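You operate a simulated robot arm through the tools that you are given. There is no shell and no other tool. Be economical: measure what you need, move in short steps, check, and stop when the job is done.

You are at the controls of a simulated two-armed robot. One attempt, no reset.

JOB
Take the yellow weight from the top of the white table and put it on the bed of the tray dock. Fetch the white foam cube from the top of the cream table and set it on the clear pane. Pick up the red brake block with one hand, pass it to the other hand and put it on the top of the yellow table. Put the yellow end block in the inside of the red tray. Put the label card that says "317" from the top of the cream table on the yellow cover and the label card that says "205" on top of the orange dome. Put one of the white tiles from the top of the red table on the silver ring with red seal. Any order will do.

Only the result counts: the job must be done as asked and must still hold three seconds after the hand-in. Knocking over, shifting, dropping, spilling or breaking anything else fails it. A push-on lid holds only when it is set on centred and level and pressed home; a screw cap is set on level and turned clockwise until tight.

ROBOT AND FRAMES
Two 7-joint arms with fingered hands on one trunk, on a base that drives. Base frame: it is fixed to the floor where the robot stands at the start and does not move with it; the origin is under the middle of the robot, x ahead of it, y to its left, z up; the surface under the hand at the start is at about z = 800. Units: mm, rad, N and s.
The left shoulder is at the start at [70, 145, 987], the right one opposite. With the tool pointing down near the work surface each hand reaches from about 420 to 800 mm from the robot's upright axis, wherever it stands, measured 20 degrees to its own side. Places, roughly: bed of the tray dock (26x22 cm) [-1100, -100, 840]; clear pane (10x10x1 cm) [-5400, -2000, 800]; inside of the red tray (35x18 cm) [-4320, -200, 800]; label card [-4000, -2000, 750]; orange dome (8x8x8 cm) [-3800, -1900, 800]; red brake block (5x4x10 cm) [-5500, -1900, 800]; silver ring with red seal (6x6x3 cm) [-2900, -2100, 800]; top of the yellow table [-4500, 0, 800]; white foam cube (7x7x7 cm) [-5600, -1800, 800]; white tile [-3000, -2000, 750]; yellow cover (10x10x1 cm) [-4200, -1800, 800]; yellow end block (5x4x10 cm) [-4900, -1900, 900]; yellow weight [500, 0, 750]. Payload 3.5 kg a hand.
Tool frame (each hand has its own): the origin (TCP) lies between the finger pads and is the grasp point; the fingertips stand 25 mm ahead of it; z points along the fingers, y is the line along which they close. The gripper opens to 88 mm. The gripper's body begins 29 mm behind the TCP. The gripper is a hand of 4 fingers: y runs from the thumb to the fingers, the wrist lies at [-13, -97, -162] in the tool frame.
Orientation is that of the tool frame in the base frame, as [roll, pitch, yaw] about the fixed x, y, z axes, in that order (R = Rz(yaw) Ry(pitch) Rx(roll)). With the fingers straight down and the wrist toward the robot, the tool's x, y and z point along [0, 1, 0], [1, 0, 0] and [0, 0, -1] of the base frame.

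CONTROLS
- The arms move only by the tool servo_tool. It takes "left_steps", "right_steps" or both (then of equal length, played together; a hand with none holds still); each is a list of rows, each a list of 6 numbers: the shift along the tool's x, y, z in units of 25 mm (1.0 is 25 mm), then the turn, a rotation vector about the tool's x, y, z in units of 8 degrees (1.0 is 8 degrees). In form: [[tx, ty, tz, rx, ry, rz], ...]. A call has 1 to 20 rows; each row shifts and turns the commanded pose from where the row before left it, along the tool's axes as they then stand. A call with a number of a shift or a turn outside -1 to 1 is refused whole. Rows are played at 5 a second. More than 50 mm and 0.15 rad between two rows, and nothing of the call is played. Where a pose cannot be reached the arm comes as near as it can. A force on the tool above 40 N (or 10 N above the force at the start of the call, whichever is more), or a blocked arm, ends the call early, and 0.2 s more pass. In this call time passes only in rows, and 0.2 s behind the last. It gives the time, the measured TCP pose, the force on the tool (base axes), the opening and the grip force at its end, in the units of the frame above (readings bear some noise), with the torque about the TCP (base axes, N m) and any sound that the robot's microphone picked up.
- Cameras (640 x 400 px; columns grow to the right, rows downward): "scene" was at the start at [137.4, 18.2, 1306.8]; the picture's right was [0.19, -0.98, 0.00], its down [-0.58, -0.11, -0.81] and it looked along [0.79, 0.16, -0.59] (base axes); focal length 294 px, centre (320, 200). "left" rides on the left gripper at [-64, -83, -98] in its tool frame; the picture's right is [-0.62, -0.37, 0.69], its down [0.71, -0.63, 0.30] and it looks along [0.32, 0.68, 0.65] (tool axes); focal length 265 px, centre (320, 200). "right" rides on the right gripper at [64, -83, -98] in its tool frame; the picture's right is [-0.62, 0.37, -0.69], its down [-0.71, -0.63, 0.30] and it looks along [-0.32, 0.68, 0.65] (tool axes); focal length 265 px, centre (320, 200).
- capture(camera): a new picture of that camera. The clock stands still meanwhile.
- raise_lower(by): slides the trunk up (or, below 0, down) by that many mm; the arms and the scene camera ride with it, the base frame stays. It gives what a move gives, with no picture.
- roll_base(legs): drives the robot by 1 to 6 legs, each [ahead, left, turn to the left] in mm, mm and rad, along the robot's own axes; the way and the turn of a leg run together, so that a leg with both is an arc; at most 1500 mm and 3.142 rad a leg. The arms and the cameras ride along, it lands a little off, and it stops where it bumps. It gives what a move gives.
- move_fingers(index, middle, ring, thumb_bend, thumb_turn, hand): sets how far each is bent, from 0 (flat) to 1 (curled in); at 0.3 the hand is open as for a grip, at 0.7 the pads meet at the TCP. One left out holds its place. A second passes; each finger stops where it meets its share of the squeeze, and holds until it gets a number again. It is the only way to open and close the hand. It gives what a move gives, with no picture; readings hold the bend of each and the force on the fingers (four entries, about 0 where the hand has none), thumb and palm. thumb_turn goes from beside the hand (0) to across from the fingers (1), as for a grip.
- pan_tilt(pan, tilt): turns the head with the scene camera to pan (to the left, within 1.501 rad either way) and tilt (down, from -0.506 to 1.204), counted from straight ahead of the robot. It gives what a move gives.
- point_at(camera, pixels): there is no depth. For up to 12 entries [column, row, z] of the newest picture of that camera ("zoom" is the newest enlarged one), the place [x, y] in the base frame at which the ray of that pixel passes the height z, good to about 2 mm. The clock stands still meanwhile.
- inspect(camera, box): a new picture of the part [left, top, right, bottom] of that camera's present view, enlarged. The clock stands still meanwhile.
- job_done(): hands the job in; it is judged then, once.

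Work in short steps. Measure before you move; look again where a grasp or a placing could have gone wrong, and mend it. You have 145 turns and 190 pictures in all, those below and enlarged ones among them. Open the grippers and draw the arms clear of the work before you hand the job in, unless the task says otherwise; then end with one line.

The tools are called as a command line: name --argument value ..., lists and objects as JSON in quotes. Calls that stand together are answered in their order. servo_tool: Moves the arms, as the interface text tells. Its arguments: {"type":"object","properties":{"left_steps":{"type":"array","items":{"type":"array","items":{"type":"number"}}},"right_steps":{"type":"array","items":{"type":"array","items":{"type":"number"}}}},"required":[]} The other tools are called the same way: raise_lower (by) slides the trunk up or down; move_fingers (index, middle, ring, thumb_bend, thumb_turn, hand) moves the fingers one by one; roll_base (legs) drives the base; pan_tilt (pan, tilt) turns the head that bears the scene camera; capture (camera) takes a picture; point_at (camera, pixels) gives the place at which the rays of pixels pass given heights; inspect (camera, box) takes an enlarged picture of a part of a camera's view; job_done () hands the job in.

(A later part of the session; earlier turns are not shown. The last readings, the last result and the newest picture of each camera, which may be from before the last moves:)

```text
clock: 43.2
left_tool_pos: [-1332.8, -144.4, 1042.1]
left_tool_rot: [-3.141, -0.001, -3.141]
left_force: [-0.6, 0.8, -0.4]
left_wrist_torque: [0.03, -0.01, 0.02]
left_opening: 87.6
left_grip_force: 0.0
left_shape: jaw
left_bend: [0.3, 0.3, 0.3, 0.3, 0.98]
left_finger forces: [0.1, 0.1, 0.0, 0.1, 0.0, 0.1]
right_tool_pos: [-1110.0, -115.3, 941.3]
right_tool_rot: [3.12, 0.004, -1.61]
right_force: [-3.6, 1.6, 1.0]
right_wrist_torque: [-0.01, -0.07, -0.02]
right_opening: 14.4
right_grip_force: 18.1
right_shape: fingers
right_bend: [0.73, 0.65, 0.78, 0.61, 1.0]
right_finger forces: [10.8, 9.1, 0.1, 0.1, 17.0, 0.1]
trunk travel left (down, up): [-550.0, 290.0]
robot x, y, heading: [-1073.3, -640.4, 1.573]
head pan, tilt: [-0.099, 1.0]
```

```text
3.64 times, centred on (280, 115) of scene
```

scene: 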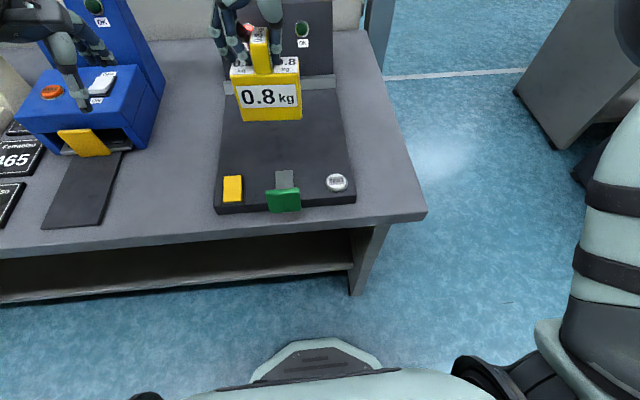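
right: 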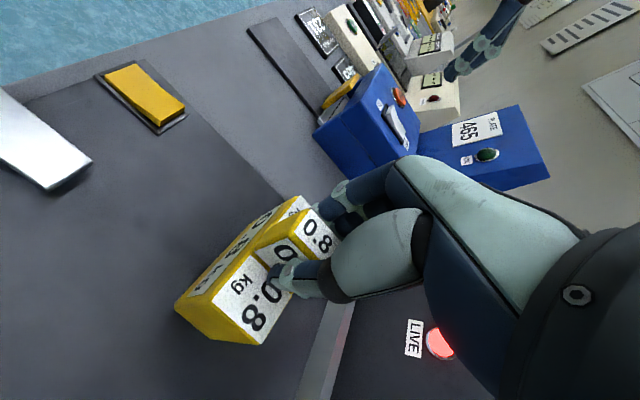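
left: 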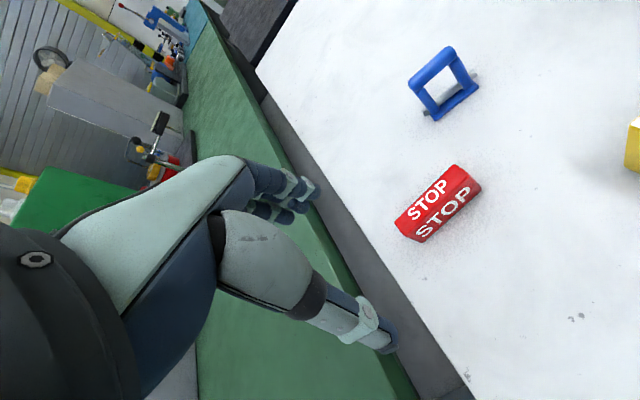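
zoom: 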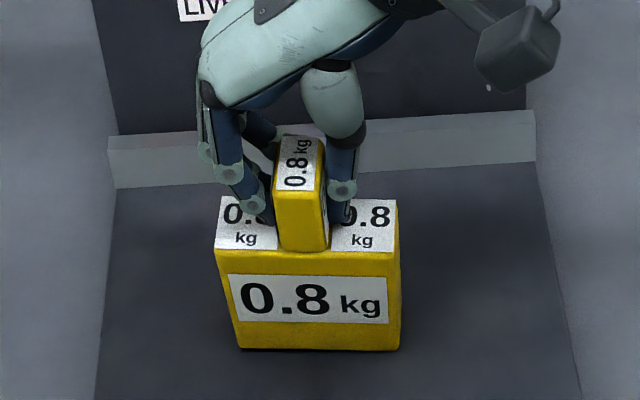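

The weight rests on the bed (the force rose from −7.7 to +1 N). I lower 1 mm more, then open the hand.

servo_tool --right_steps '[[0, 0, 0.06, 0, 0, 0]]'

move_fingers --hand "right" --index 0.3 --middle 0.3 --ring 0.3 --thumb_bend 0.3

inspect --camera "scene" --box '[200, 60, 360, 170]'

```text
clock: 43.6
left_tool_pos: [-1333.6, -143.6, 1041.3]
left_tool_rot: [3.139, -0.001, -3.14]
left_force: [-0.5, 0.7, -0.5]
left_wrist_torque: [0.0, 0.03, -0.02]
left_opening: 87.5
left_grip_force: 0.1
left_shape: jaw
left_bend: [0.3, 0.3, 0.3, 0.3, 0.98]
left_finger forces: [0.1, 0.1, 0.0, 0.0, 0.0, 0.1]
right_tool_pos: [-1109.8, -115.9, 939.7]
right_tool_rot: [3.12, 0.001, -1.612]
right_force: [-2.4, 2.5, 4.7]
right_wrist_torque: [0.0, -0.13, 0.01]
right_opening: 14.2
right_grip_force: 18.7
right_shape: fingers
right_bend: [0.73, 0.65, 0.78, 0.61, 1.0]
right_finger forces: [10.9, 9.3, 0.2, 0.1, 17.6, 0.0]
trunk travel left (down, up): [-550.0, 290.0]
robot x, y, heading: [-1076.3, -641.8, 1.57]
head pan, tilt: [-0.099, 1.0]
```

```text
clock: 44.6
left_tool_pos: [-1333.7, -145.3, 1041.8]
left_tool_rot: [-3.142, 0.0, -3.141]
left_force: [0.5, 0.7, 0.8]
left_wrist_torque: [0.03, 0.01, 0.0]
left_opening: 87.5
left_grip_force: 0.0
left_shape: jaw
left_bend: [0.3, 0.3, 0.3, 0.3, 0.98]
left_finger forces: [0.0, 0.0, 0.1, 0.0, 0.0, 0.0]
right_tool_pos: [-1111.0, -115.9, 937.0]
right_tool_rot: [3.122, -0.002, -1.61]
right_force: [-0.3, 0.3, -0.2]
right_wrist_torque: [0.0, 0.03, 0.0]
right_opening: 84.3
right_grip_force: 0.0
right_shape: fingers
right_bend: [0.3, 0.3, 0.3, 0.3, 0.98]
right_finger forces: [0.1, 0.0, 0.0, 0.0, 0.1, 0.0]
trunk travel left (down, up): [-550.0, 290.0]
robot x, y, heading: [-1073.1, -641.8, 1.573]
head pan, tilt: [-0.099, 1.0]
```

```text
3.64 times, centred on (280, 115) of scene
```

zoom: 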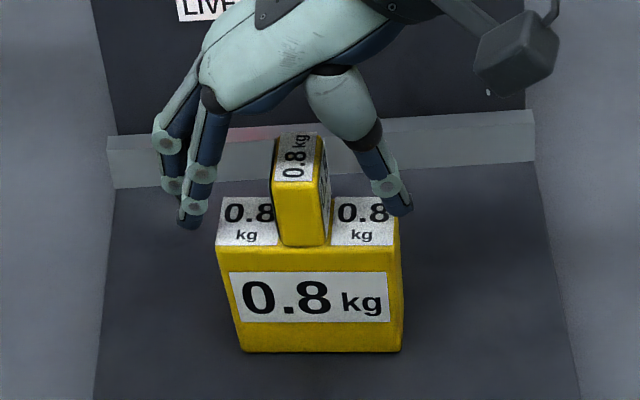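

Released cleanly. I lift straight up 140 mm, back the base off, and turn the hand back to wrist-behind.

servo_tool --right_steps '[[0, 0, -0.8, 0, 0, 0], [0, 0, -0.9, 0, 0, 0], [0, 0, -0.9, 0, 0, 0], [0, 0, -0.9, 0, 0, 0], [0, 0, -0.9, 0, 0, 0], [0, 0, -0.9, 0, 0, 0]]'

roll_base --legs '[[-250, 0, 0]]'

servo_tool --right_steps '[[0, -0.3, 0, 0, 0, 0.95], [0, -0.3, 0, 0, 0, 0.95], [0, -0.3, 0, 0, 0, 0.95], [0, -0.3, 0, 0, 0, 0.95], [0, -0.3, 0, 0, 0, 0.95], [0, -0.3, 0, 0, 0, 0.95], [0, -0.3, 0, 0, 0, 0.95], [0, 0, 0, 0, 0, 0.95], [0, 0, 0, 0, 0, 0.95], [0, 0, 0, 0, 0, 0.95], [0, 0, 0, 0, 0, 0.95], [0, 0, 0, 0, 0, 0.52]]'

pan_tilt --pan 0.0 --tilt 0.8

capture --camera "scene"

```text
clock: 46.0
left_tool_pos: [-1333.6, -144.7, 1041.6]
left_tool_rot: [3.141, 0.001, 3.141]
left_force: [-0.1, -0.4, 0.5]
left_wrist_torque: [0.0, -0.03, -0.02]
left_opening: 87.5
left_grip_force: 0.1
left_shape: jaw
left_bend: [0.3, 0.3, 0.3, 0.3, 0.98]
left_finger forces: [0.0, 0.1, 0.1, 0.1, 0.1, 0.1]
right_tool_pos: [-1106.1, -116.6, 1071.1]
right_tool_rot: [3.123, -0.002, -1.61]
right_force: [1.0, -0.5, -0.3]
right_wrist_torque: [0.04, 0.01, -0.01]
right_opening: 84.3
right_grip_force: 0.1
right_shape: fingers
right_bend: [0.3, 0.3, 0.3, 0.3, 0.98]
right_finger forces: [0.0, 0.0, 0.0, 0.0, 0.0, 0.1]
trunk travel left (down, up): [-550.0, 290.0]
robot x, y, heading: [-1076.4, -637.5, 1.569]
head pan, tilt: [-0.099, 1.0]
```

```text
clock: 47.8
left_tool_pos: [-1332.8, -393.8, 1041.1]
left_tool_rot: [3.14, 0.0, -3.137]
left_force: [0.2, 0.7, 0.3]
left_wrist_torque: [-0.01, 0.03, 0.01]
left_opening: 87.7
left_grip_force: 0.1
left_shape: jaw
left_bend: [0.3, 0.3, 0.3, 0.3, 0.98]
left_finger forces: [0.0, 0.0, 0.1, 0.0, 0.1, 0.0]
right_tool_pos: [-1108.0, -365.5, 1070.6]
right_tool_rot: [3.122, -0.001, -1.608]
right_force: [0.0, 0.7, 0.0]
right_wrist_torque: [-0.01, 0.0, 0.02]
right_opening: 84.5
right_grip_force: 0.1
right_shape: fingers
right_bend: [0.3, 0.3, 0.3, 0.3, 0.98]
right_finger forces: [0.0, 0.0, 0.1, 0.0, 0.1, 0.0]
trunk travel left (down, up): [-550.0, 290.0]
robot x, y, heading: [-1073.6, -889.5, 1.575]
head pan, tilt: [-0.099, 1.0]
```

```text
clock: 50.4
left_tool_pos: [-1334.4, -393.8, 1041.6]
left_tool_rot: [-3.141, 0.0, -3.138]
left_force: [0.7, 0.1, 0.9]
left_wrist_torque: [0.0, 0.0, 0.02]
left_opening: 87.4
left_grip_force: 0.0
left_shape: jaw
left_bend: [0.3, 0.3, 0.3, 0.3, 0.98]
left_finger forces: [0.0, 0.0, 0.1, 0.0, 0.1, 0.1]
right_tool_pos: [-1061.8, -386.6, 1069.2]
right_tool_rot: [3.141, -0.019, 3.141]
right_force: [0.0, 0.3, 0.3]
right_wrist_torque: [-0.01, -0.02, 0.01]
right_opening: 84.3
right_grip_force: 0.1
right_shape: fingers
right_bend: [0.3, 0.3, 0.3, 0.3, 0.98]
right_finger forces: [0.0, 0.0, 0.0, 0.0, 0.0, 0.0]
trunk travel left (down, up): [-550.0, 290.0]
robot x, y, heading: [-1077.8, -890.2, 1.573]
head pan, tilt: [-0.099, 1.0]
```

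```text
clock: 51.1
left_tool_pos: [-1334.5, -393.8, 1042.1]
left_tool_rot: [3.14, 0.001, -3.137]
left_force: [-0.6, -0.2, 1.1]
left_wrist_torque: [0.03, 0.0, 0.04]
left_opening: 87.5
left_grip_force: 0.0
left_shape: jaw
left_bend: [0.3, 0.3, 0.3, 0.3, 0.98]
left_finger forces: [0.0, 0.1, 0.0, 0.0, 0.0, 0.0]
right_tool_pos: [-1061.0, -386.5, 1069.3]
right_tool_rot: [3.141, -0.017, -3.139]
right_force: [0.3, 0.1, -0.7]
right_wrist_torque: [0.01, -0.02, 0.02]
right_opening: 84.6
right_grip_force: 0.1
right_shape: fingers
right_bend: [0.3, 0.3, 0.3, 0.3, 0.98]
right_finger forces: [0.0, 0.0, 0.0, 0.0, 0.0, 0.1]
trunk travel left (down, up): [-550.0, 290.0]
robot x, y, heading: [-1075.3, -888.3, 1.577]
head pan, tilt: [0.0, 0.799]
```

```text
161 pictures are left
```

scene: 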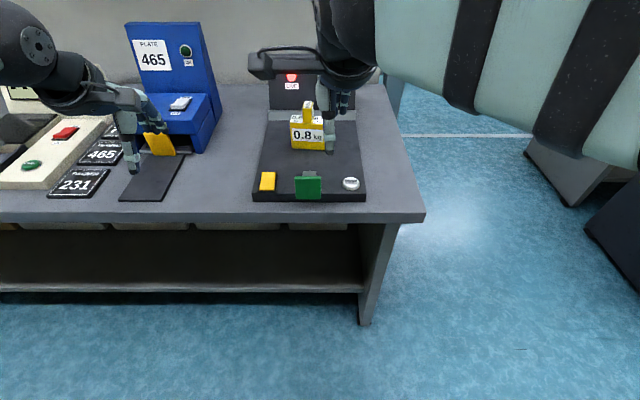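

The weight stands on the bed. Next I turn to face −x and look along the aisle before driving to the other tables.

roll_base --legs '[[0, 0, 1.57]]'

pan_tilt --pan 0.3 --tilt 0.35

capture --camera "scene"

```text
clock: 55.3
left_tool_pos: [-1574.4, -1141.2, 1042.5]
left_tool_rot: [-3.14, -0.001, -1.59]
left_force: [0.4, 0.1, -0.1]
left_wrist_torque: [0.05, -0.01, 0.01]
left_opening: 87.8
left_grip_force: 0.1
left_shape: jaw
left_bend: [0.3, 0.3, 0.3, 0.3, 0.98]
left_finger forces: [0.0, 0.1, 0.1, 0.1, 0.1, 0.0]
right_tool_pos: [-1578.2, -868.8, 1069.2]
right_tool_rot: [-3.141, -0.02, -1.591]
right_force: [0.2, -0.7, 0.8]
right_wrist_torque: [0.01, -0.01, 0.0]
right_opening: 84.4
right_grip_force: 0.1
right_shape: fingers
right_bend: [0.3, 0.3, 0.3, 0.3, 0.98]
right_finger forces: [0.1, 0.0, 0.0, 0.0, 0.0, 0.1]
trunk travel left (down, up): [-550.0, 290.0]
robot x, y, heading: [-1076.5, -889.2, 3.128]
head pan, tilt: [0.0, 0.799]
```

```text
clock: 56.2
left_tool_pos: [-1574.9, -1141.3, 1041.6]
left_tool_rot: [3.141, 0.0, -1.591]
left_force: [-0.1, 0.0, -0.9]
left_wrist_torque: [-0.03, -0.01, -0.02]
left_opening: 87.7
left_grip_force: 0.1
left_shape: jaw
left_bend: [0.3, 0.3, 0.3, 0.3, 0.98]
left_finger forces: [0.1, 0.0, 0.1, 0.0, 0.0, 0.0]
right_tool_pos: [-1577.9, -867.8, 1070.0]
right_tool_rot: [-3.141, -0.018, -1.59]
right_force: [0.9, -0.4, -0.5]
right_wrist_torque: [-0.03, 0.0, -0.03]
right_opening: 84.4
right_grip_force: 0.0
right_shape: fingers
right_bend: [0.3, 0.3, 0.3, 0.3, 0.98]
right_finger forces: [0.1, 0.0, 0.0, 0.0, 0.1, 0.0]
trunk travel left (down, up): [-550.0, 290.0]
robot x, y, heading: [-1075.8, -890.3, 3.126]
head pan, tilt: [0.3, 0.351]
```

```text
160 pictures are left
```

scene: 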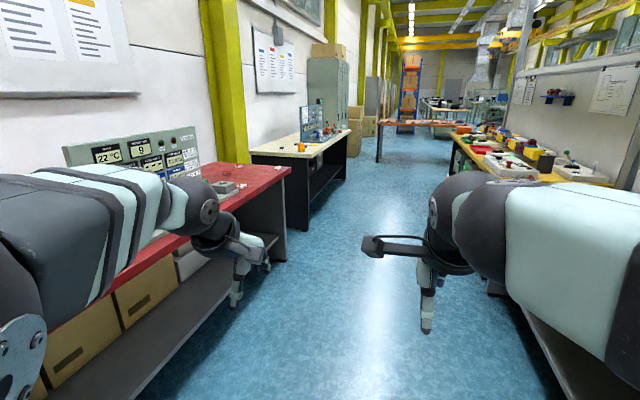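

The aisle is clear; the red table is front left and a cream table is beyond it. I measure the table edges at z=800.

point_at --camera "scene" --pixels '[[292, 171, 800], [150, 265, 800], [336, 134, 800], [309, 158, 800], [222, 186, 800]]'

roll_base --legs '[[1500, 300, 0.015], [300, 0, 0]]'

pan_tilt --pan 1.4 --tilt 0.5

capture --camera "scene"

```text
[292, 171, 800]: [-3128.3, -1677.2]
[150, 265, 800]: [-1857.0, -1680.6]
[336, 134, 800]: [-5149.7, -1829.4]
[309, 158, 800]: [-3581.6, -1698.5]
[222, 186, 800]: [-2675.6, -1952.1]
```

```text
refused: leg 1 is longer than a leg can be; nothing moved
```

```text
clock: 57.5
left_tool_pos: [-1576.9, -1140.8, 1041.2]
left_tool_rot: [-3.141, 0.0, -1.589]
left_force: [0.3, -0.2, 0.5]
left_wrist_torque: [0.02, 0.01, 0.03]
left_opening: 87.7
left_grip_force: 0.1
left_shape: jaw
left_bend: [0.3, 0.3, 0.3, 0.3, 0.98]
left_finger forces: [0.0, 0.0, 0.0, 0.0, 0.1, 0.1]
right_tool_pos: [-1579.1, -868.2, 1069.8]
right_tool_rot: [-3.14, -0.018, -1.591]
right_force: [-0.2, 0.2, 0.1]
right_wrist_torque: [-0.03, -0.01, -0.04]
right_opening: 84.0
right_grip_force: 0.1
right_shape: fingers
right_bend: [0.3, 0.3, 0.3, 0.3, 0.98]
right_finger forces: [0.0, 0.0, 0.0, 0.0, 0.0, 0.0]
trunk travel left (down, up): [-550.0, 290.0]
robot x, y, heading: [-1074.0, -894.7, 3.126]
head pan, tilt: [1.4, 0.499]
```

```text
159 pictures are left
```

scene: 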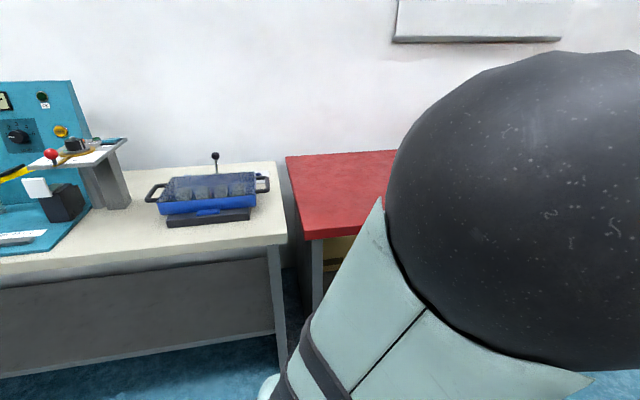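

I drive along the aisle in shorter legs, then face −y toward the red table.

roll_base --legs '[[1400, 100, 0.015], [450, 100, 0], [0, 0, 1.57]]'

pan_tilt --pan 0.0 --tilt 0.6

capture --camera "scene"

```text
clock: 70.8
left_tool_pos: [-2633.0, -1569.4, 1042.0]
left_tool_rot: [3.141, 0.0, 0.058]
left_force: [1.0, 1.0, 0.1]
left_wrist_torque: [0.0, 0.0, 0.02]
left_opening: 87.7
left_grip_force: 0.0
left_shape: jaw
left_bend: [0.3, 0.3, 0.3, 0.3, 0.98]
left_finger forces: [0.0, 0.0, 0.0, 0.0, 0.0, 0.0]
right_tool_pos: [-2903.6, -1593.8, 1071.0]
right_tool_rot: [3.141, -0.019, 0.059]
right_force: [0.2, 0.3, 0.8]
right_wrist_torque: [0.03, 0.0, 0.0]
right_opening: 84.4
right_grip_force: 0.2
right_shape: fingers
right_bend: [0.3, 0.3, 0.3, 0.3, 0.98]
right_finger forces: [0.1, 0.0, 0.0, 0.0, 0.1, 0.0]
trunk travel left (down, up): [-550.0, 290.0]
robot x, y, heading: [-2922.5, -1090.7, -1.507]
head pan, tilt: [1.4, 0.499]
```

```text
clock: 72.4
left_tool_pos: [-2633.4, -1568.8, 1042.9]
left_tool_rot: [-3.14, 0.001, 0.06]
left_force: [-0.2, 0.0, 0.5]
left_wrist_torque: [0.0, 0.0, 0.0]
left_opening: 87.6
left_grip_force: 0.0
left_shape: jaw
left_bend: [0.3, 0.3, 0.3, 0.3, 0.98]
left_finger forces: [0.0, 0.0, 0.1, 0.0, 0.0, 0.1]
right_tool_pos: [-2905.2, -1593.4, 1069.8]
right_tool_rot: [3.141, -0.019, 0.06]
right_force: [-0.1, 0.5, 0.2]
right_wrist_torque: [0.02, 0.01, -0.03]
right_opening: 84.3
right_grip_force: 0.1
right_shape: fingers
right_bend: [0.3, 0.3, 0.3, 0.3, 0.98]
right_finger forces: [0.1, 0.1, 0.0, 0.1, 0.0, 0.1]
trunk travel left (down, up): [-550.0, 290.0]
robot x, y, heading: [-2919.6, -1087.5, -1.512]
head pan, tilt: [0.0, 0.6]
```

```text
158 pictures are left
```

scene: 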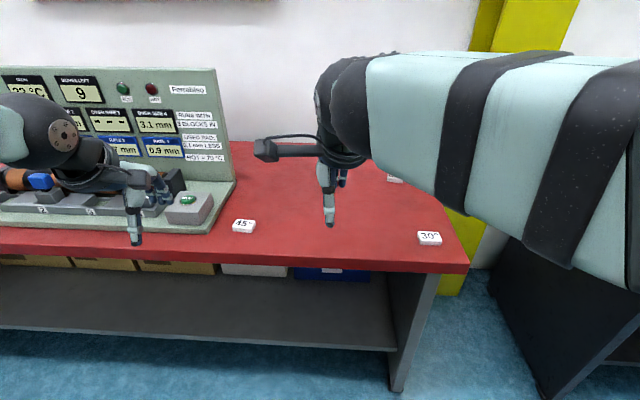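

Three white tiles are in view, "45°" at (243,226), "30°" at (430,238) and one at (395,180). The ring is hidden behind the arm, so I look with the right hand camera.

capture --camera "right"

point_at --camera "scene" --pixels '[[243, 226, 810], [430, 238, 810], [395, 180, 810], [467, 262, 800], [100, 240, 800]]'

```text
157 pictures are left
```

right: 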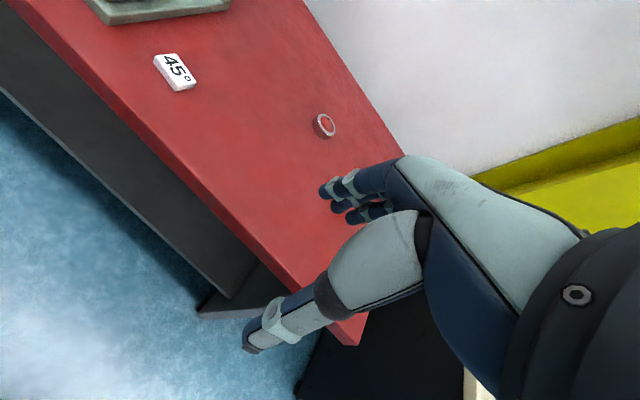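

```text
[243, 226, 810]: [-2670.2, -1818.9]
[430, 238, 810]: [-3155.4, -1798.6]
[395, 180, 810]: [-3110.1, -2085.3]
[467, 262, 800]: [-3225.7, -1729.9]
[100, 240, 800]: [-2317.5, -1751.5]
```

The ring is at (324,125) in the right picture. I square the heading and move in so that both the "30°" tile and the ring are within the right hand's reach.

point_at --camera "right" --pixels '[[325, 124, 830], [323, 137, 800], [176, 71, 810]]'

roll_base --legs '[[0, 0, -0.06], [265, -70, 0]]'

pan_tilt --pan -0.1 --tilt 0.9

capture --camera "scene"

capture --camera "right"

```text
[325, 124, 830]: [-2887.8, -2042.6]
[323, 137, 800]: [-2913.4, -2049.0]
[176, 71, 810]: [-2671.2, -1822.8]
```

```text
clock: 74.7
left_tool_pos: [-2733.6, -1849.2, 1041.4]
left_tool_rot: [3.139, 0.0, -0.003]
left_force: [-0.3, -0.3, 0.0]
left_wrist_torque: [-0.03, 0.02, 0.02]
left_opening: 87.6
left_grip_force: 0.1
left_shape: jaw
left_bend: [0.3, 0.3, 0.3, 0.3, 0.98]
left_finger forces: [0.1, 0.1, 0.0, 0.0, 0.1, 0.1]
right_tool_pos: [-3005.9, -1856.8, 1070.3]
right_tool_rot: [-3.14, -0.021, -0.006]
right_force: [-0.6, -0.6, 0.5]
right_wrist_torque: [-0.02, 0.0, 0.0]
right_opening: 84.3
right_grip_force: 0.0
right_shape: fingers
right_bend: [0.3, 0.3, 0.3, 0.3, 0.98]
right_finger forces: [0.0, 0.0, 0.0, 0.1, 0.1, 0.0]
trunk travel left (down, up): [-550.0, 290.0]
robot x, y, heading: [-2988.7, -1352.1, -1.576]
head pan, tilt: [0.0, 0.6]
```

```text
clock: 75.5
left_tool_pos: [-2733.5, -1849.6, 1040.9]
left_tool_rot: [3.138, 0.0, -0.004]
left_force: [0.2, -0.2, 0.1]
left_wrist_torque: [-0.02, -0.02, 0.01]
left_opening: 87.3
left_grip_force: 0.0
left_shape: jaw
left_bend: [0.3, 0.3, 0.3, 0.3, 0.98]
left_finger forces: [0.0, 0.1, 0.0, 0.0, 0.0, 0.1]
right_tool_pos: [-3005.8, -1856.5, 1070.2]
right_tool_rot: [-3.141, -0.018, -0.005]
right_force: [-0.1, -0.1, 0.6]
right_wrist_torque: [0.03, -0.02, 0.0]
right_opening: 84.6
right_grip_force: 0.0
right_shape: fingers
right_bend: [0.3, 0.3, 0.3, 0.3, 0.98]
right_finger forces: [0.0, 0.0, 0.0, 0.0, 0.0, 0.0]
trunk travel left (down, up): [-550.0, 290.0]
robot x, y, heading: [-2990.7, -1351.4, -1.579]
head pan, tilt: [-0.099, 0.901]
```

```text
156 pictures are left
```

scene: 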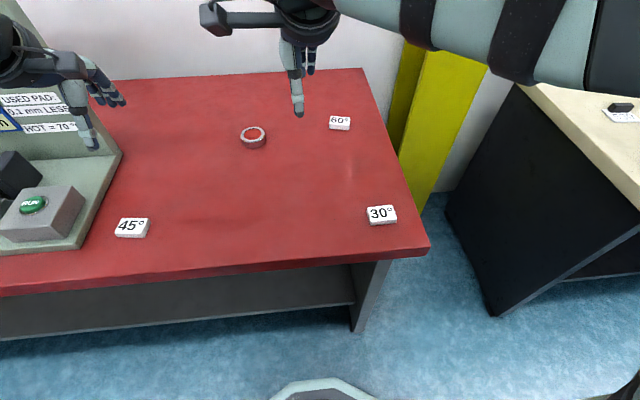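

```text
155 pictures are left
```

right: 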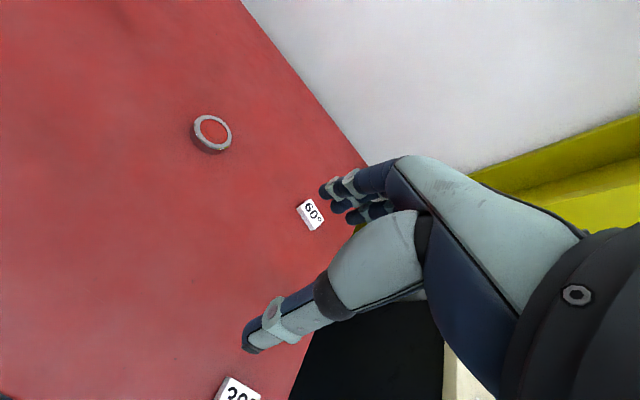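

The ring (252,135) and all the tiles are visible now. I triangulate with both cameras.

point_at --camera "scene" --pixels '[[253, 133, 830], [253, 133, 800], [340, 122, 810], [381, 214, 810], [381, 214, 790], [132, 226, 810], [428, 247, 800], [382, 224, 800], [264, 149, 800]]'

point_at --camera "right" --pixels '[[213, 130, 830], [213, 130, 800], [311, 213, 810], [311, 213, 790]]'

inspect --camera "scene" --box '[330, 180, 430, 260]'

inspect --camera "scene" --box '[220, 100, 370, 170]'

```text
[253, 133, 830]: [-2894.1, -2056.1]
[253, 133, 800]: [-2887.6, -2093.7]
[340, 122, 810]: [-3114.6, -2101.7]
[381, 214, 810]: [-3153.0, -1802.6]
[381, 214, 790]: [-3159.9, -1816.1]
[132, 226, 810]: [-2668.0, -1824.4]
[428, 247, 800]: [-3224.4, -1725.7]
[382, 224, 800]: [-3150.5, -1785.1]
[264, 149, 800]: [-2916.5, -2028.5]
```

```text
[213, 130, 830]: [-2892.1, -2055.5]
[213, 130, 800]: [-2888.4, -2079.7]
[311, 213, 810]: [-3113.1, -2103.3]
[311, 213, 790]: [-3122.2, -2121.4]
```

```text
5.00 times, centred on (380, 220) of scene
```

zoom: 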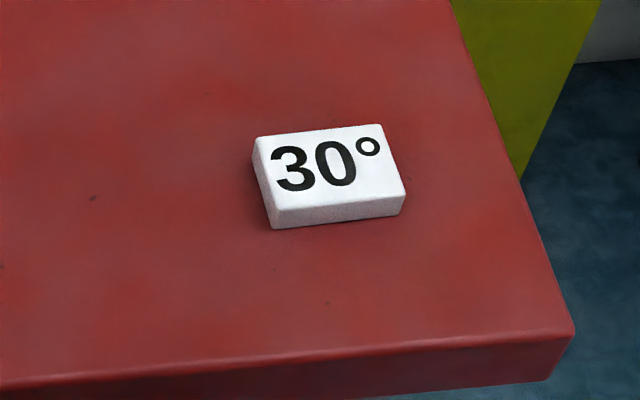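

```text
4.27 times, centred on (295, 135) of scene
```

zoom: 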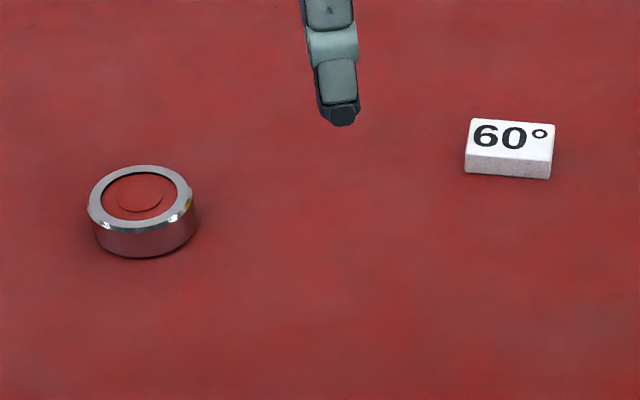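

The ring's top is at z≈830, (−2893,−2056). I get the exact corners of the 30° tile.

point_at --camera "scene" --pixels '[[366.8, 207.4, 815], [392.6, 205, 815], [397, 217.6, 815], [371, 221.6, 815], [371, 225.6, 800], [397, 223, 800]]'

```text
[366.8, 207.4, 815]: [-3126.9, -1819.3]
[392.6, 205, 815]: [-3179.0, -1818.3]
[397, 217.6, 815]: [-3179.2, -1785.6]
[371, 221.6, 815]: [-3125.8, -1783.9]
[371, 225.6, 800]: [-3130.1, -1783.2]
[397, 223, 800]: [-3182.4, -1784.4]
```

The tile is 53×35×15 with its centre at (−3153,−1801.5), square to the hand. I move above it down to z≈890.

servo_tool --right_steps '[[-0.736, -0.275, 0.7, 0, -0.13, 0], [-0.736, -0.275, 0.9, 0, 0, 0], [-0.736, -0.275, 0.9, 0, 0, 0], [-0.736, -0.275, 0.9, 0, 0, 0], [-0.736, -0.275, 0.9, 0, 0, 0], [-0.736, -0.275, 0.9, 0, 0, 0], [-0.736, -0.275, 0.9, 0, 0, 0], [-0.736, -0.275, 0.9, 0, 0, 0]]'

capture --camera "right"

inspect --camera "scene" --box '[300, 120, 460, 240]'

```text
clock: 77.3
left_tool_pos: [-2734.4, -1849.7, 1042.0]
left_tool_rot: [3.141, -0.002, -0.004]
left_force: [-0.1, 0.5, -0.2]
left_wrist_torque: [0.01, 0.0, -0.01]
left_opening: 87.7
left_grip_force: 0.0
left_shape: jaw
left_bend: [0.3, 0.3, 0.3, 0.3, 0.98]
left_finger forces: [0.0, 0.1, 0.0, 0.0, 0.0, 0.0]
right_tool_pos: [-3153.5, -1800.7, 894.3]
right_tool_rot: [3.141, -0.002, -0.004]
right_force: [-0.5, -0.7, -0.4]
right_wrist_torque: [0.01, 0.0, 0.05]
right_opening: 84.5
right_grip_force: 0.1
right_shape: fingers
right_bend: [0.3, 0.3, 0.3, 0.3, 0.98]
right_finger forces: [0.0, 0.0, 0.0, 0.0, 0.0, 0.1]
trunk travel left (down, up): [-550.0, 290.0]
robot x, y, heading: [-2989.6, -1352.6, -1.573]
head pan, tilt: [-0.099, 0.901]
```

```text
152 pictures are left
```

right: 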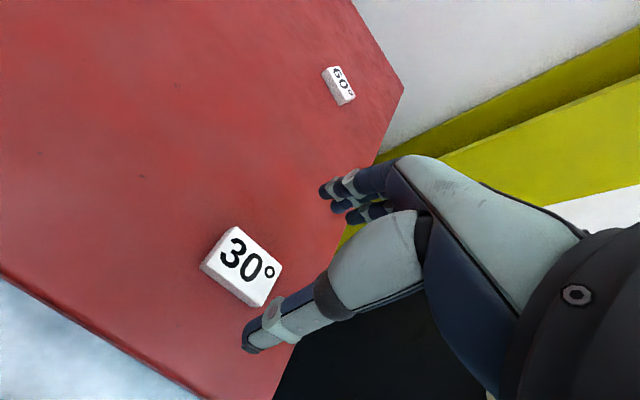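

```text
3.33 times, centred on (380, 180) of scene
```

zoom: 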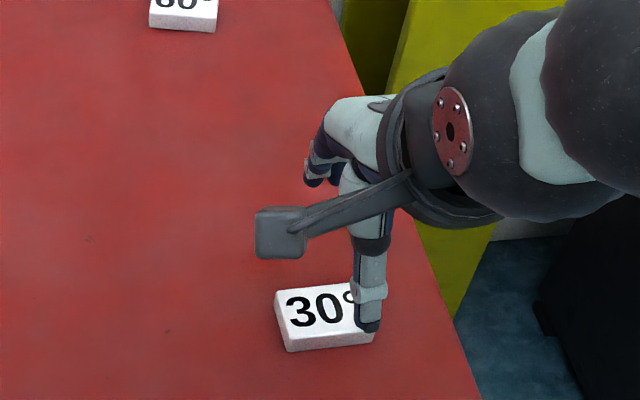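

I cross-check the tile centre in the right picture at (241,265), then lower to z≈830.

point_at --camera "right" --pixels '[[241, 264, 815]]'

servo_tool --right_steps '[[0, 0, 0.7, 0, 0, 0], [0, 0, 0.7, 0, 0, 0], [0, 0, 0.7, 0, 0, 0], [0, 0, 0.5, 0, 0, 0]]'

capture --camera "right"

inspect --camera "scene" --box '[330, 150, 450, 240]'

```text
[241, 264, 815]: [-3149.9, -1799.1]
```

```text
clock: 78.3
left_tool_pos: [-2733.7, -1850.1, 1042.4]
left_tool_rot: [3.14, -0.001, -0.004]
left_force: [0.1, -0.5, -0.2]
left_wrist_torque: [-0.01, 0.04, 0.0]
left_opening: 87.7
left_grip_force: 0.0
left_shape: jaw
left_bend: [0.3, 0.3, 0.3, 0.3, 0.98]
left_finger forces: [0.1, 0.1, 0.0, 0.0, 0.0, 0.0]
right_tool_pos: [-3153.5, -1801.2, 829.7]
right_tool_rot: [-3.14, -0.001, -0.003]
right_force: [0.5, 0.0, -0.1]
right_wrist_torque: [0.02, 0.02, 0.02]
right_opening: 84.4
right_grip_force: 0.2
right_shape: fingers
right_bend: [0.3, 0.3, 0.3, 0.3, 0.98]
right_finger forces: [0.1, 0.0, 0.0, 0.1, 0.1, 0.0]
trunk travel left (down, up): [-550.0, 290.0]
robot x, y, heading: [-2993.3, -1346.6, -1.575]
head pan, tilt: [-0.099, 0.901]
```

```text
150 pictures are left
```

right: 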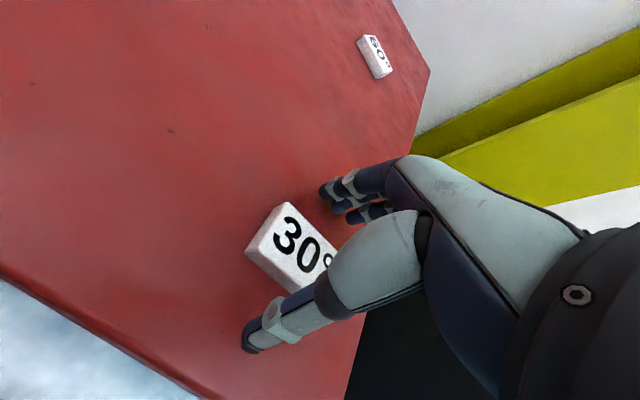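

```text
4.44 times, centred on (390, 195) of scene
```

zoom: 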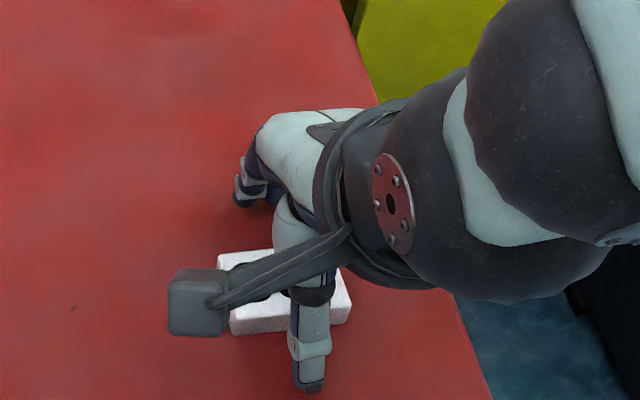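

Thumb and fingers straddle the tile. I go down 5 mm more and close moderately.

servo_tool --right_steps '[[0, 0, 0.2, 0, 0, 0]]'

move_fingers --hand "right" --index 0.62 --middle 0.62 --ring 0.62 --thumb_bend 0.62

capture --camera "right"

```text
clock: 78.7
left_tool_pos: [-2732.3, -1847.9, 1042.0]
left_tool_rot: [3.14, 0.001, -0.003]
left_force: [-0.6, -0.6, 0.3]
left_wrist_torque: [-0.01, 0.0, 0.0]
left_opening: 87.8
left_grip_force: 0.2
left_shape: jaw
left_bend: [0.3, 0.3, 0.3, 0.3, 0.98]
left_finger forces: [0.1, 0.1, 0.1, 0.0, 0.0, 0.0]
right_tool_pos: [-3153.1, -1800.8, 825.4]
right_tool_rot: [3.14, -0.003, -0.004]
right_force: [0.1, 1.8, 4.3]
right_wrist_torque: [-0.15, 0.01, 0.0]
right_opening: 84.3
right_grip_force: 1.9
right_shape: fingers
right_bend: [0.3, 0.3, 0.3, 0.3, 0.98]
right_finger forces: [0.0, 3.8, 0.1, 0.1, 0.0, 0.1]
trunk travel left (down, up): [-550.0, 290.0]
robot x, y, heading: [-2988.1, -1349.1, -1.571]
head pan, tilt: [-0.099, 0.901]
```

```text
clock: 79.7
left_tool_pos: [-2733.6, -1847.7, 1042.0]
left_tool_rot: [3.138, 0.0, -0.003]
left_force: [-0.9, -0.3, -0.2]
left_wrist_torque: [-0.02, 0.02, 0.01]
left_opening: 87.6
left_grip_force: 0.2
left_shape: jaw
left_bend: [0.3, 0.3, 0.3, 0.3, 0.98]
left_finger forces: [0.1, 0.0, 0.0, 0.0, 0.0, 0.0]
right_tool_pos: [-3152.7, -1802.7, 828.3]
right_tool_rot: [3.132, -0.002, -0.006]
right_force: [0.0, -8.5, 28.4]
right_wrist_torque: [-1.09, 0.07, 0.07]
right_opening: 30.2
right_grip_force: 19.9
right_shape: fingers
right_bend: [0.56, 0.39, 0.58, 0.56, 1.0]
right_finger forces: [9.6, 17.5, 2.7, 0.0, 9.4, 0.0]
trunk travel left (down, up): [-550.0, 290.0]
robot x, y, heading: [-2990.4, -1352.6, -1.576]
head pan, tilt: [-0.099, 0.901]
```

```text
148 pictures are left
```

right: 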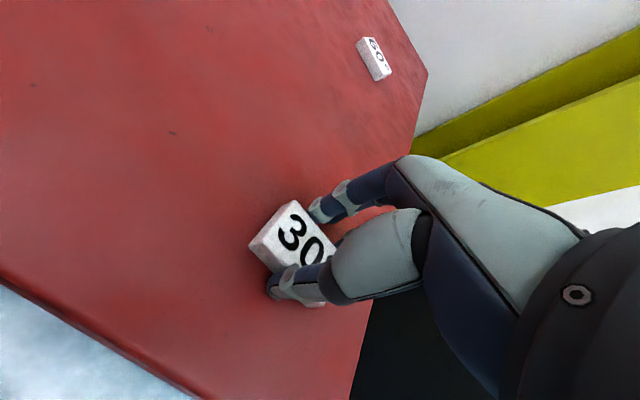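

The middle fingertip is pressing on the table. I raise 5 mm and close again.

servo_tool --right_steps '[[0, 0, -0.1, 0, 0, 0], [0, 0, -0.08, 0, 0, 0]]'

move_fingers --hand "right" --index 0.66 --middle 0.66 --ring 0.66 --thumb_bend 0.66

capture --camera "right"

```text
clock: 80.3
left_tool_pos: [-2733.6, -1848.5, 1041.0]
left_tool_rot: [3.141, -0.002, -0.004]
left_force: [0.0, -0.7, -0.2]
left_wrist_torque: [0.02, 0.0, -0.02]
left_opening: 87.4
left_grip_force: 0.1
left_shape: jaw
left_bend: [0.3, 0.3, 0.3, 0.3, 0.98]
left_finger forces: [0.0, 0.0, 0.1, 0.0, 0.0, 0.0]
right_tool_pos: [-3152.4, -1799.6, 828.5]
right_tool_rot: [-3.141, -0.001, -0.004]
right_force: [0.1, -5.8, 13.6]
right_wrist_torque: [-0.73, 0.12, 0.08]
right_opening: 30.5
right_grip_force: 12.3
right_shape: fingers
right_bend: [0.56, 0.4, 0.58, 0.56, 1.0]
right_finger forces: [3.5, 13.3, 2.4, 0.0, 5.8, 0.1]
trunk travel left (down, up): [-550.0, 290.0]
robot x, y, heading: [-2989.2, -1350.4, -1.572]
head pan, tilt: [-0.099, 0.901]
```

```text
clock: 81.3
left_tool_pos: [-2733.9, -1848.4, 1042.1]
left_tool_rot: [3.14, 0.001, -0.004]
left_force: [0.5, 0.5, -0.2]
left_wrist_torque: [0.01, 0.02, 0.03]
left_opening: 87.6
left_grip_force: 0.1
left_shape: jaw
left_bend: [0.3, 0.3, 0.3, 0.3, 0.98]
left_finger forces: [0.0, 0.0, 0.0, 0.1, 0.1, 0.0]
right_tool_pos: [-3153.3, -1798.8, 829.2]
right_tool_rot: [-3.139, -0.002, -0.004]
right_force: [0.8, -1.5, 5.8]
right_wrist_torque: [-0.18, 0.03, -0.02]
right_opening: 30.0
right_grip_force: 14.8
right_shape: fingers
right_bend: [0.59, 0.6, 0.62, 0.55, 1.0]
right_finger forces: [4.3, 11.3, 2.6, 0.0, 10.9, 0.0]
trunk travel left (down, up): [-550.0, 290.0]
robot x, y, heading: [-2987.4, -1351.3, -1.573]
head pan, tilt: [-0.099, 0.901]
```

```text
147 pictures are left
```

right: 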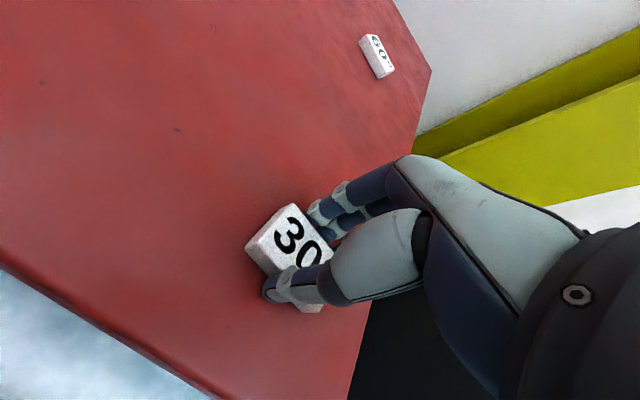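

All three fingers and the thumb now grip the tile (14.8 N). I lift it 60 mm and check.

servo_tool --right_steps '[[0, 0, -0.4, 0, 0, 0], [0, 0, -0.6, 0, 0, 0], [0, 0, -0.7, 0, 0, 0], [0, 0, -0.7, 0, 0, 0]]'

capture --camera "right"

inspect --camera "scene" --box '[330, 120, 450, 240]'

```text
clock: 82.3
left_tool_pos: [-2734.3, -1849.3, 1041.6]
left_tool_rot: [3.139, 0.001, -0.003]
left_force: [0.5, -0.4, 0.2]
left_wrist_torque: [-0.02, -0.01, 0.0]
left_opening: 87.4
left_grip_force: 0.1
left_shape: jaw
left_bend: [0.3, 0.3, 0.3, 0.3, 0.98]
left_finger forces: [0.0, 0.1, 0.0, 0.0, 0.0, 0.0]
right_tool_pos: [-3153.2, -1800.8, 887.7]
right_tool_rot: [-3.141, -0.001, -0.005]
right_force: [0.2, 0.3, -0.3]
right_wrist_torque: [0.02, 0.0, 0.01]
right_opening: 29.7
right_grip_force: 10.3
right_shape: fingers
right_bend: [0.59, 0.61, 0.62, 0.55, 1.0]
right_finger forces: [4.2, 4.0, 2.4, 0.0, 10.6, 0.0]
trunk travel left (down, up): [-550.0, 290.0]
robot x, y, heading: [-2995.4, -1354.4, -1.571]
head pan, tilt: [-0.099, 0.901]
```

```text
146 pictures are left
```

right: 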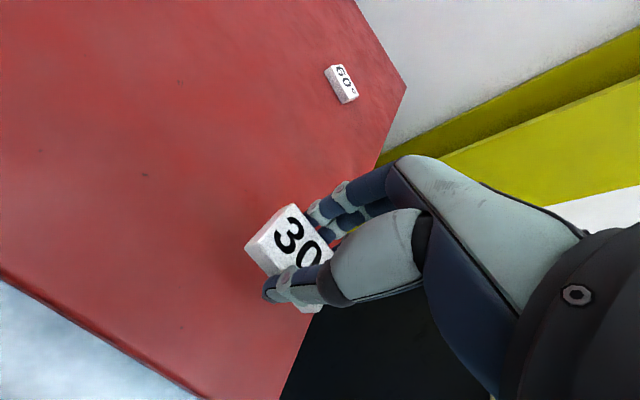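

```text
3.33 times, centred on (390, 180) of scene
```

zoom: 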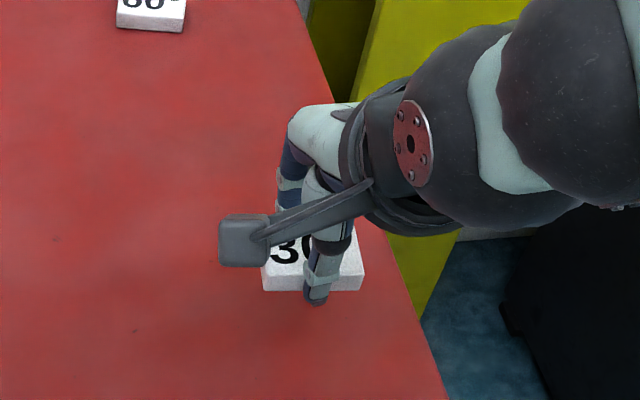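

Held level. I measure the tile's offset from the TCP (top at z≈874) from its visible corners in the right picture.

point_at --camera "right" --pixels '[[292, 205, 874], [246, 243, 874], [318, 302, 874]]'

```text
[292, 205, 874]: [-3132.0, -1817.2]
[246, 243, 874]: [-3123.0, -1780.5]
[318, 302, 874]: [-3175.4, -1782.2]
```

The tile offset is only (+3,+2). I retract the left arm a little for clearance, raise the right hand slightly, and shift the base left and ahead so that the ring falls within reach.

servo_tool --left_steps '[[0, -0.9, -0.9, 0, 0, 0], [0, -0.9, -0.9, 0, 0, 0], [0, -0.9, -0.9, 0, 0, 0]]' --right_steps '[[0, 0, -0.5, 0, 0, 0], [0, 0, -0.5, 0, 0, 0], [0, 0, -0.5, 0, 0, 0]]'

roll_base --legs '[[40, 140, 0]]'

capture --camera "scene"

```text
clock: 83.1
left_tool_pos: [-2727.3, -1787.7, 1112.7]
left_tool_rot: [3.139, 0.014, -0.004]
left_force: [-0.3, -0.2, 0.1]
left_wrist_torque: [0.0, 0.01, -0.02]
left_opening: 87.7
left_grip_force: 0.0
left_shape: jaw
left_bend: [0.3, 0.3, 0.3, 0.3, 0.98]
left_finger forces: [0.0, 0.0, 0.0, 0.1, 0.0, 0.1]
left hand out of reach, approached as far as the arm can: row 3
right_tool_pos: [-3154.1, -1800.1, 926.3]
right_tool_rot: [3.141, -0.002, -0.004]
right_force: [0.1, -0.5, -0.1]
right_wrist_torque: [0.02, -0.02, 0.02]
right_opening: 29.6
right_grip_force: 11.0
right_shape: fingers
right_bend: [0.59, 0.61, 0.62, 0.55, 1.0]
right_finger forces: [4.2, 3.8, 2.4, 0.0, 10.6, 0.0]
trunk travel left (down, up): [-550.0, 290.0]
robot x, y, heading: [-2985.6, -1351.2, -1.578]
head pan, tilt: [-0.099, 0.901]
```

```text
clock: 84.5
left_tool_pos: [-2583.7, -1828.9, 1111.0]
left_tool_rot: [-3.141, 0.012, -0.003]
left_force: [-0.1, 0.3, 0.4]
left_wrist_torque: [0.02, 0.01, -0.02]
left_opening: 87.8
left_grip_force: 0.0
left_shape: jaw
left_bend: [0.3, 0.3, 0.3, 0.3, 0.98]
left_finger forces: [0.0, 0.1, 0.0, 0.0, 0.0, 0.1]
right_tool_pos: [-3013.7, -1841.3, 926.4]
right_tool_rot: [-3.14, -0.003, -0.005]
right_force: [0.0, 0.0, -0.7]
right_wrist_torque: [0.0, 0.0, 0.01]
right_opening: 30.1
right_grip_force: 10.8
right_shape: fingers
right_bend: [0.59, 0.61, 0.62, 0.55, 1.0]
right_finger forces: [4.1, 3.8, 2.3, 0.0, 10.6, 0.0]
trunk travel left (down, up): [-550.0, 290.0]
robot x, y, heading: [-2848.3, -1392.4, -1.574]
head pan, tilt: [-0.099, 0.901]
```

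```text
144 pictures are left
```

scene: 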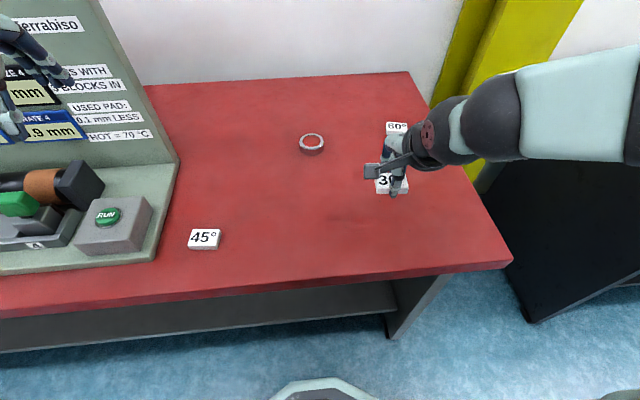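

The ring top is at about (311,140) now. I re-measure it from an enlarged view.

inspect --camera "scene" --box '[280, 115, 344, 165]'

```text
8.00 times, centred on (312, 140) of scene
```

zoom: 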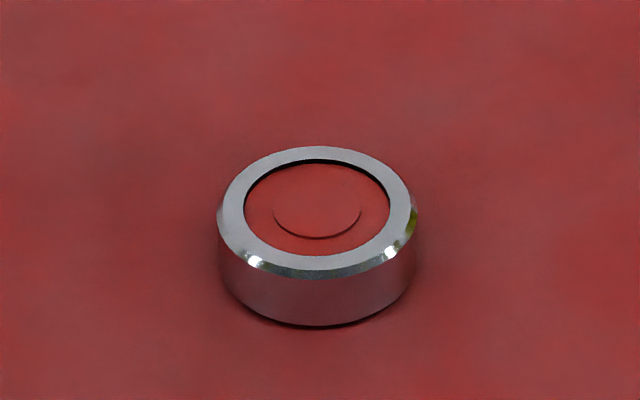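

point_at --camera "zoom" --pixels '[[317, 211, 830], [218, 213, 830], [417, 213, 830], [317, 147, 830], [317, 325, 800]]'

```text
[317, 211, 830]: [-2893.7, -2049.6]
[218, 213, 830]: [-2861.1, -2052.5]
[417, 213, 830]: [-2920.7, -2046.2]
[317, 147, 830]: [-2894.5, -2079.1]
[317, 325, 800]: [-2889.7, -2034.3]
```

Estimates put the ring centre near (−2893, −2052±4). I move the hand most of the way at this height and re-measure with the right camera.

servo_tool --right_steps '[[0.584, 0.944, 0, 0, 0, 0], [0.584, 0.944, 0, 0, 0, 0], [0.584, 0.944, 0, 0, 0, 0], [0.584, 0.944, 0, 0, 0, 0], [0.584, 0.944, 0, 0, 0, 0], [0.584, 0.944, 0, 0, 0, 0], [0.584, 0.944, 0, 0, 0, 0], [0.584, 0.944, 0, 0, 0, 0]]'

capture --camera "right"

inspect --camera "scene" --box '[240, 60, 400, 180]'

```text
clock: 86.3
left_tool_pos: [-2583.5, -1829.9, 1109.5]
left_tool_rot: [-3.139, 0.014, -0.002]
left_force: [0.3, 0.1, 0.2]
left_wrist_torque: [0.01, -0.01, -0.01]
left_opening: 87.4
left_grip_force: 0.1
left_shape: jaw
left_bend: [0.3, 0.3, 0.3, 0.3, 0.98]
left_finger forces: [0.0, 0.1, 0.0, 0.0, 0.0, 0.0]
right_tool_pos: [-2895.7, -2031.8, 925.8]
right_tool_rot: [-3.139, -0.001, -0.004]
right_force: [-0.3, 0.4, -0.7]
right_wrist_torque: [0.03, 0.02, 0.0]
right_opening: 29.8
right_grip_force: 10.6
right_shape: fingers
right_bend: [0.59, 0.61, 0.62, 0.55, 1.0]
right_finger forces: [4.2, 3.8, 2.4, 0.1, 10.5, 0.1]
trunk travel left (down, up): [-550.0, 290.0]
robot x, y, heading: [-2847.7, -1387.4, -1.577]
head pan, tilt: [-0.099, 0.901]
```

```text
142 pictures are left
```

right: 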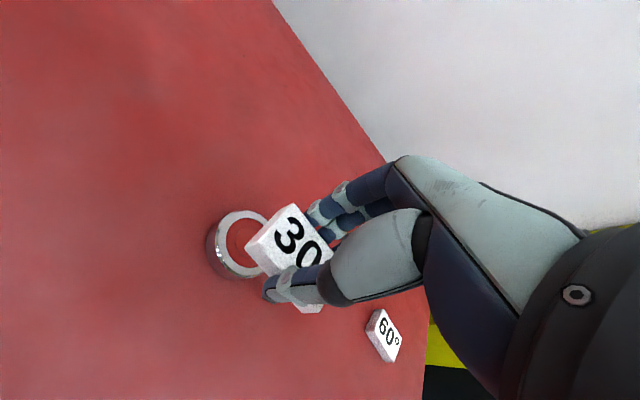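

```text
3.33 times, centred on (320, 120) of scene
```

zoom: 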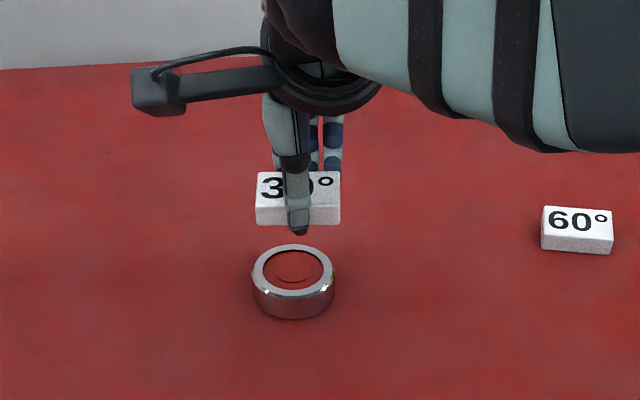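

I fit the ring's top rim from the visible arc in the right picture.

inspect --camera "right" --box '[195, 195, 291, 295]'

```text
4.00 times, centred on (243, 245) of right
```

zoom: 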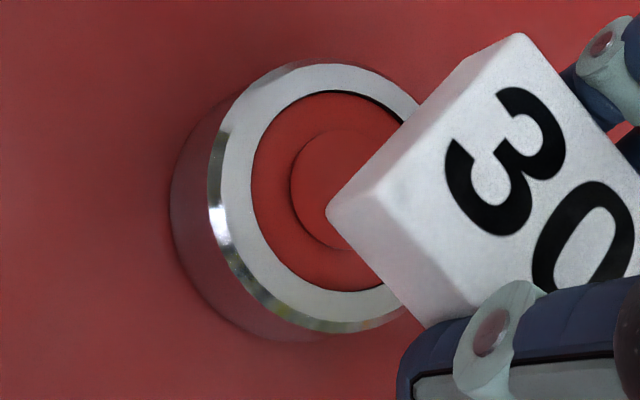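

point_at --camera "zoom" --pixels '[[347, 191, 830], [347, 191, 825], [251, 185, 828], [335, 92, 828], [355, 292, 828], [517, 34, 912], [328, 208, 912]]'

```text
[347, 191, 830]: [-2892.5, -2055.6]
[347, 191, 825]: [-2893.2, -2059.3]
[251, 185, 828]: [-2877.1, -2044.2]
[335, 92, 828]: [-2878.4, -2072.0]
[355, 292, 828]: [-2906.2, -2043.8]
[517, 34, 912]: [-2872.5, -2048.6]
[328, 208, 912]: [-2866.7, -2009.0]
```

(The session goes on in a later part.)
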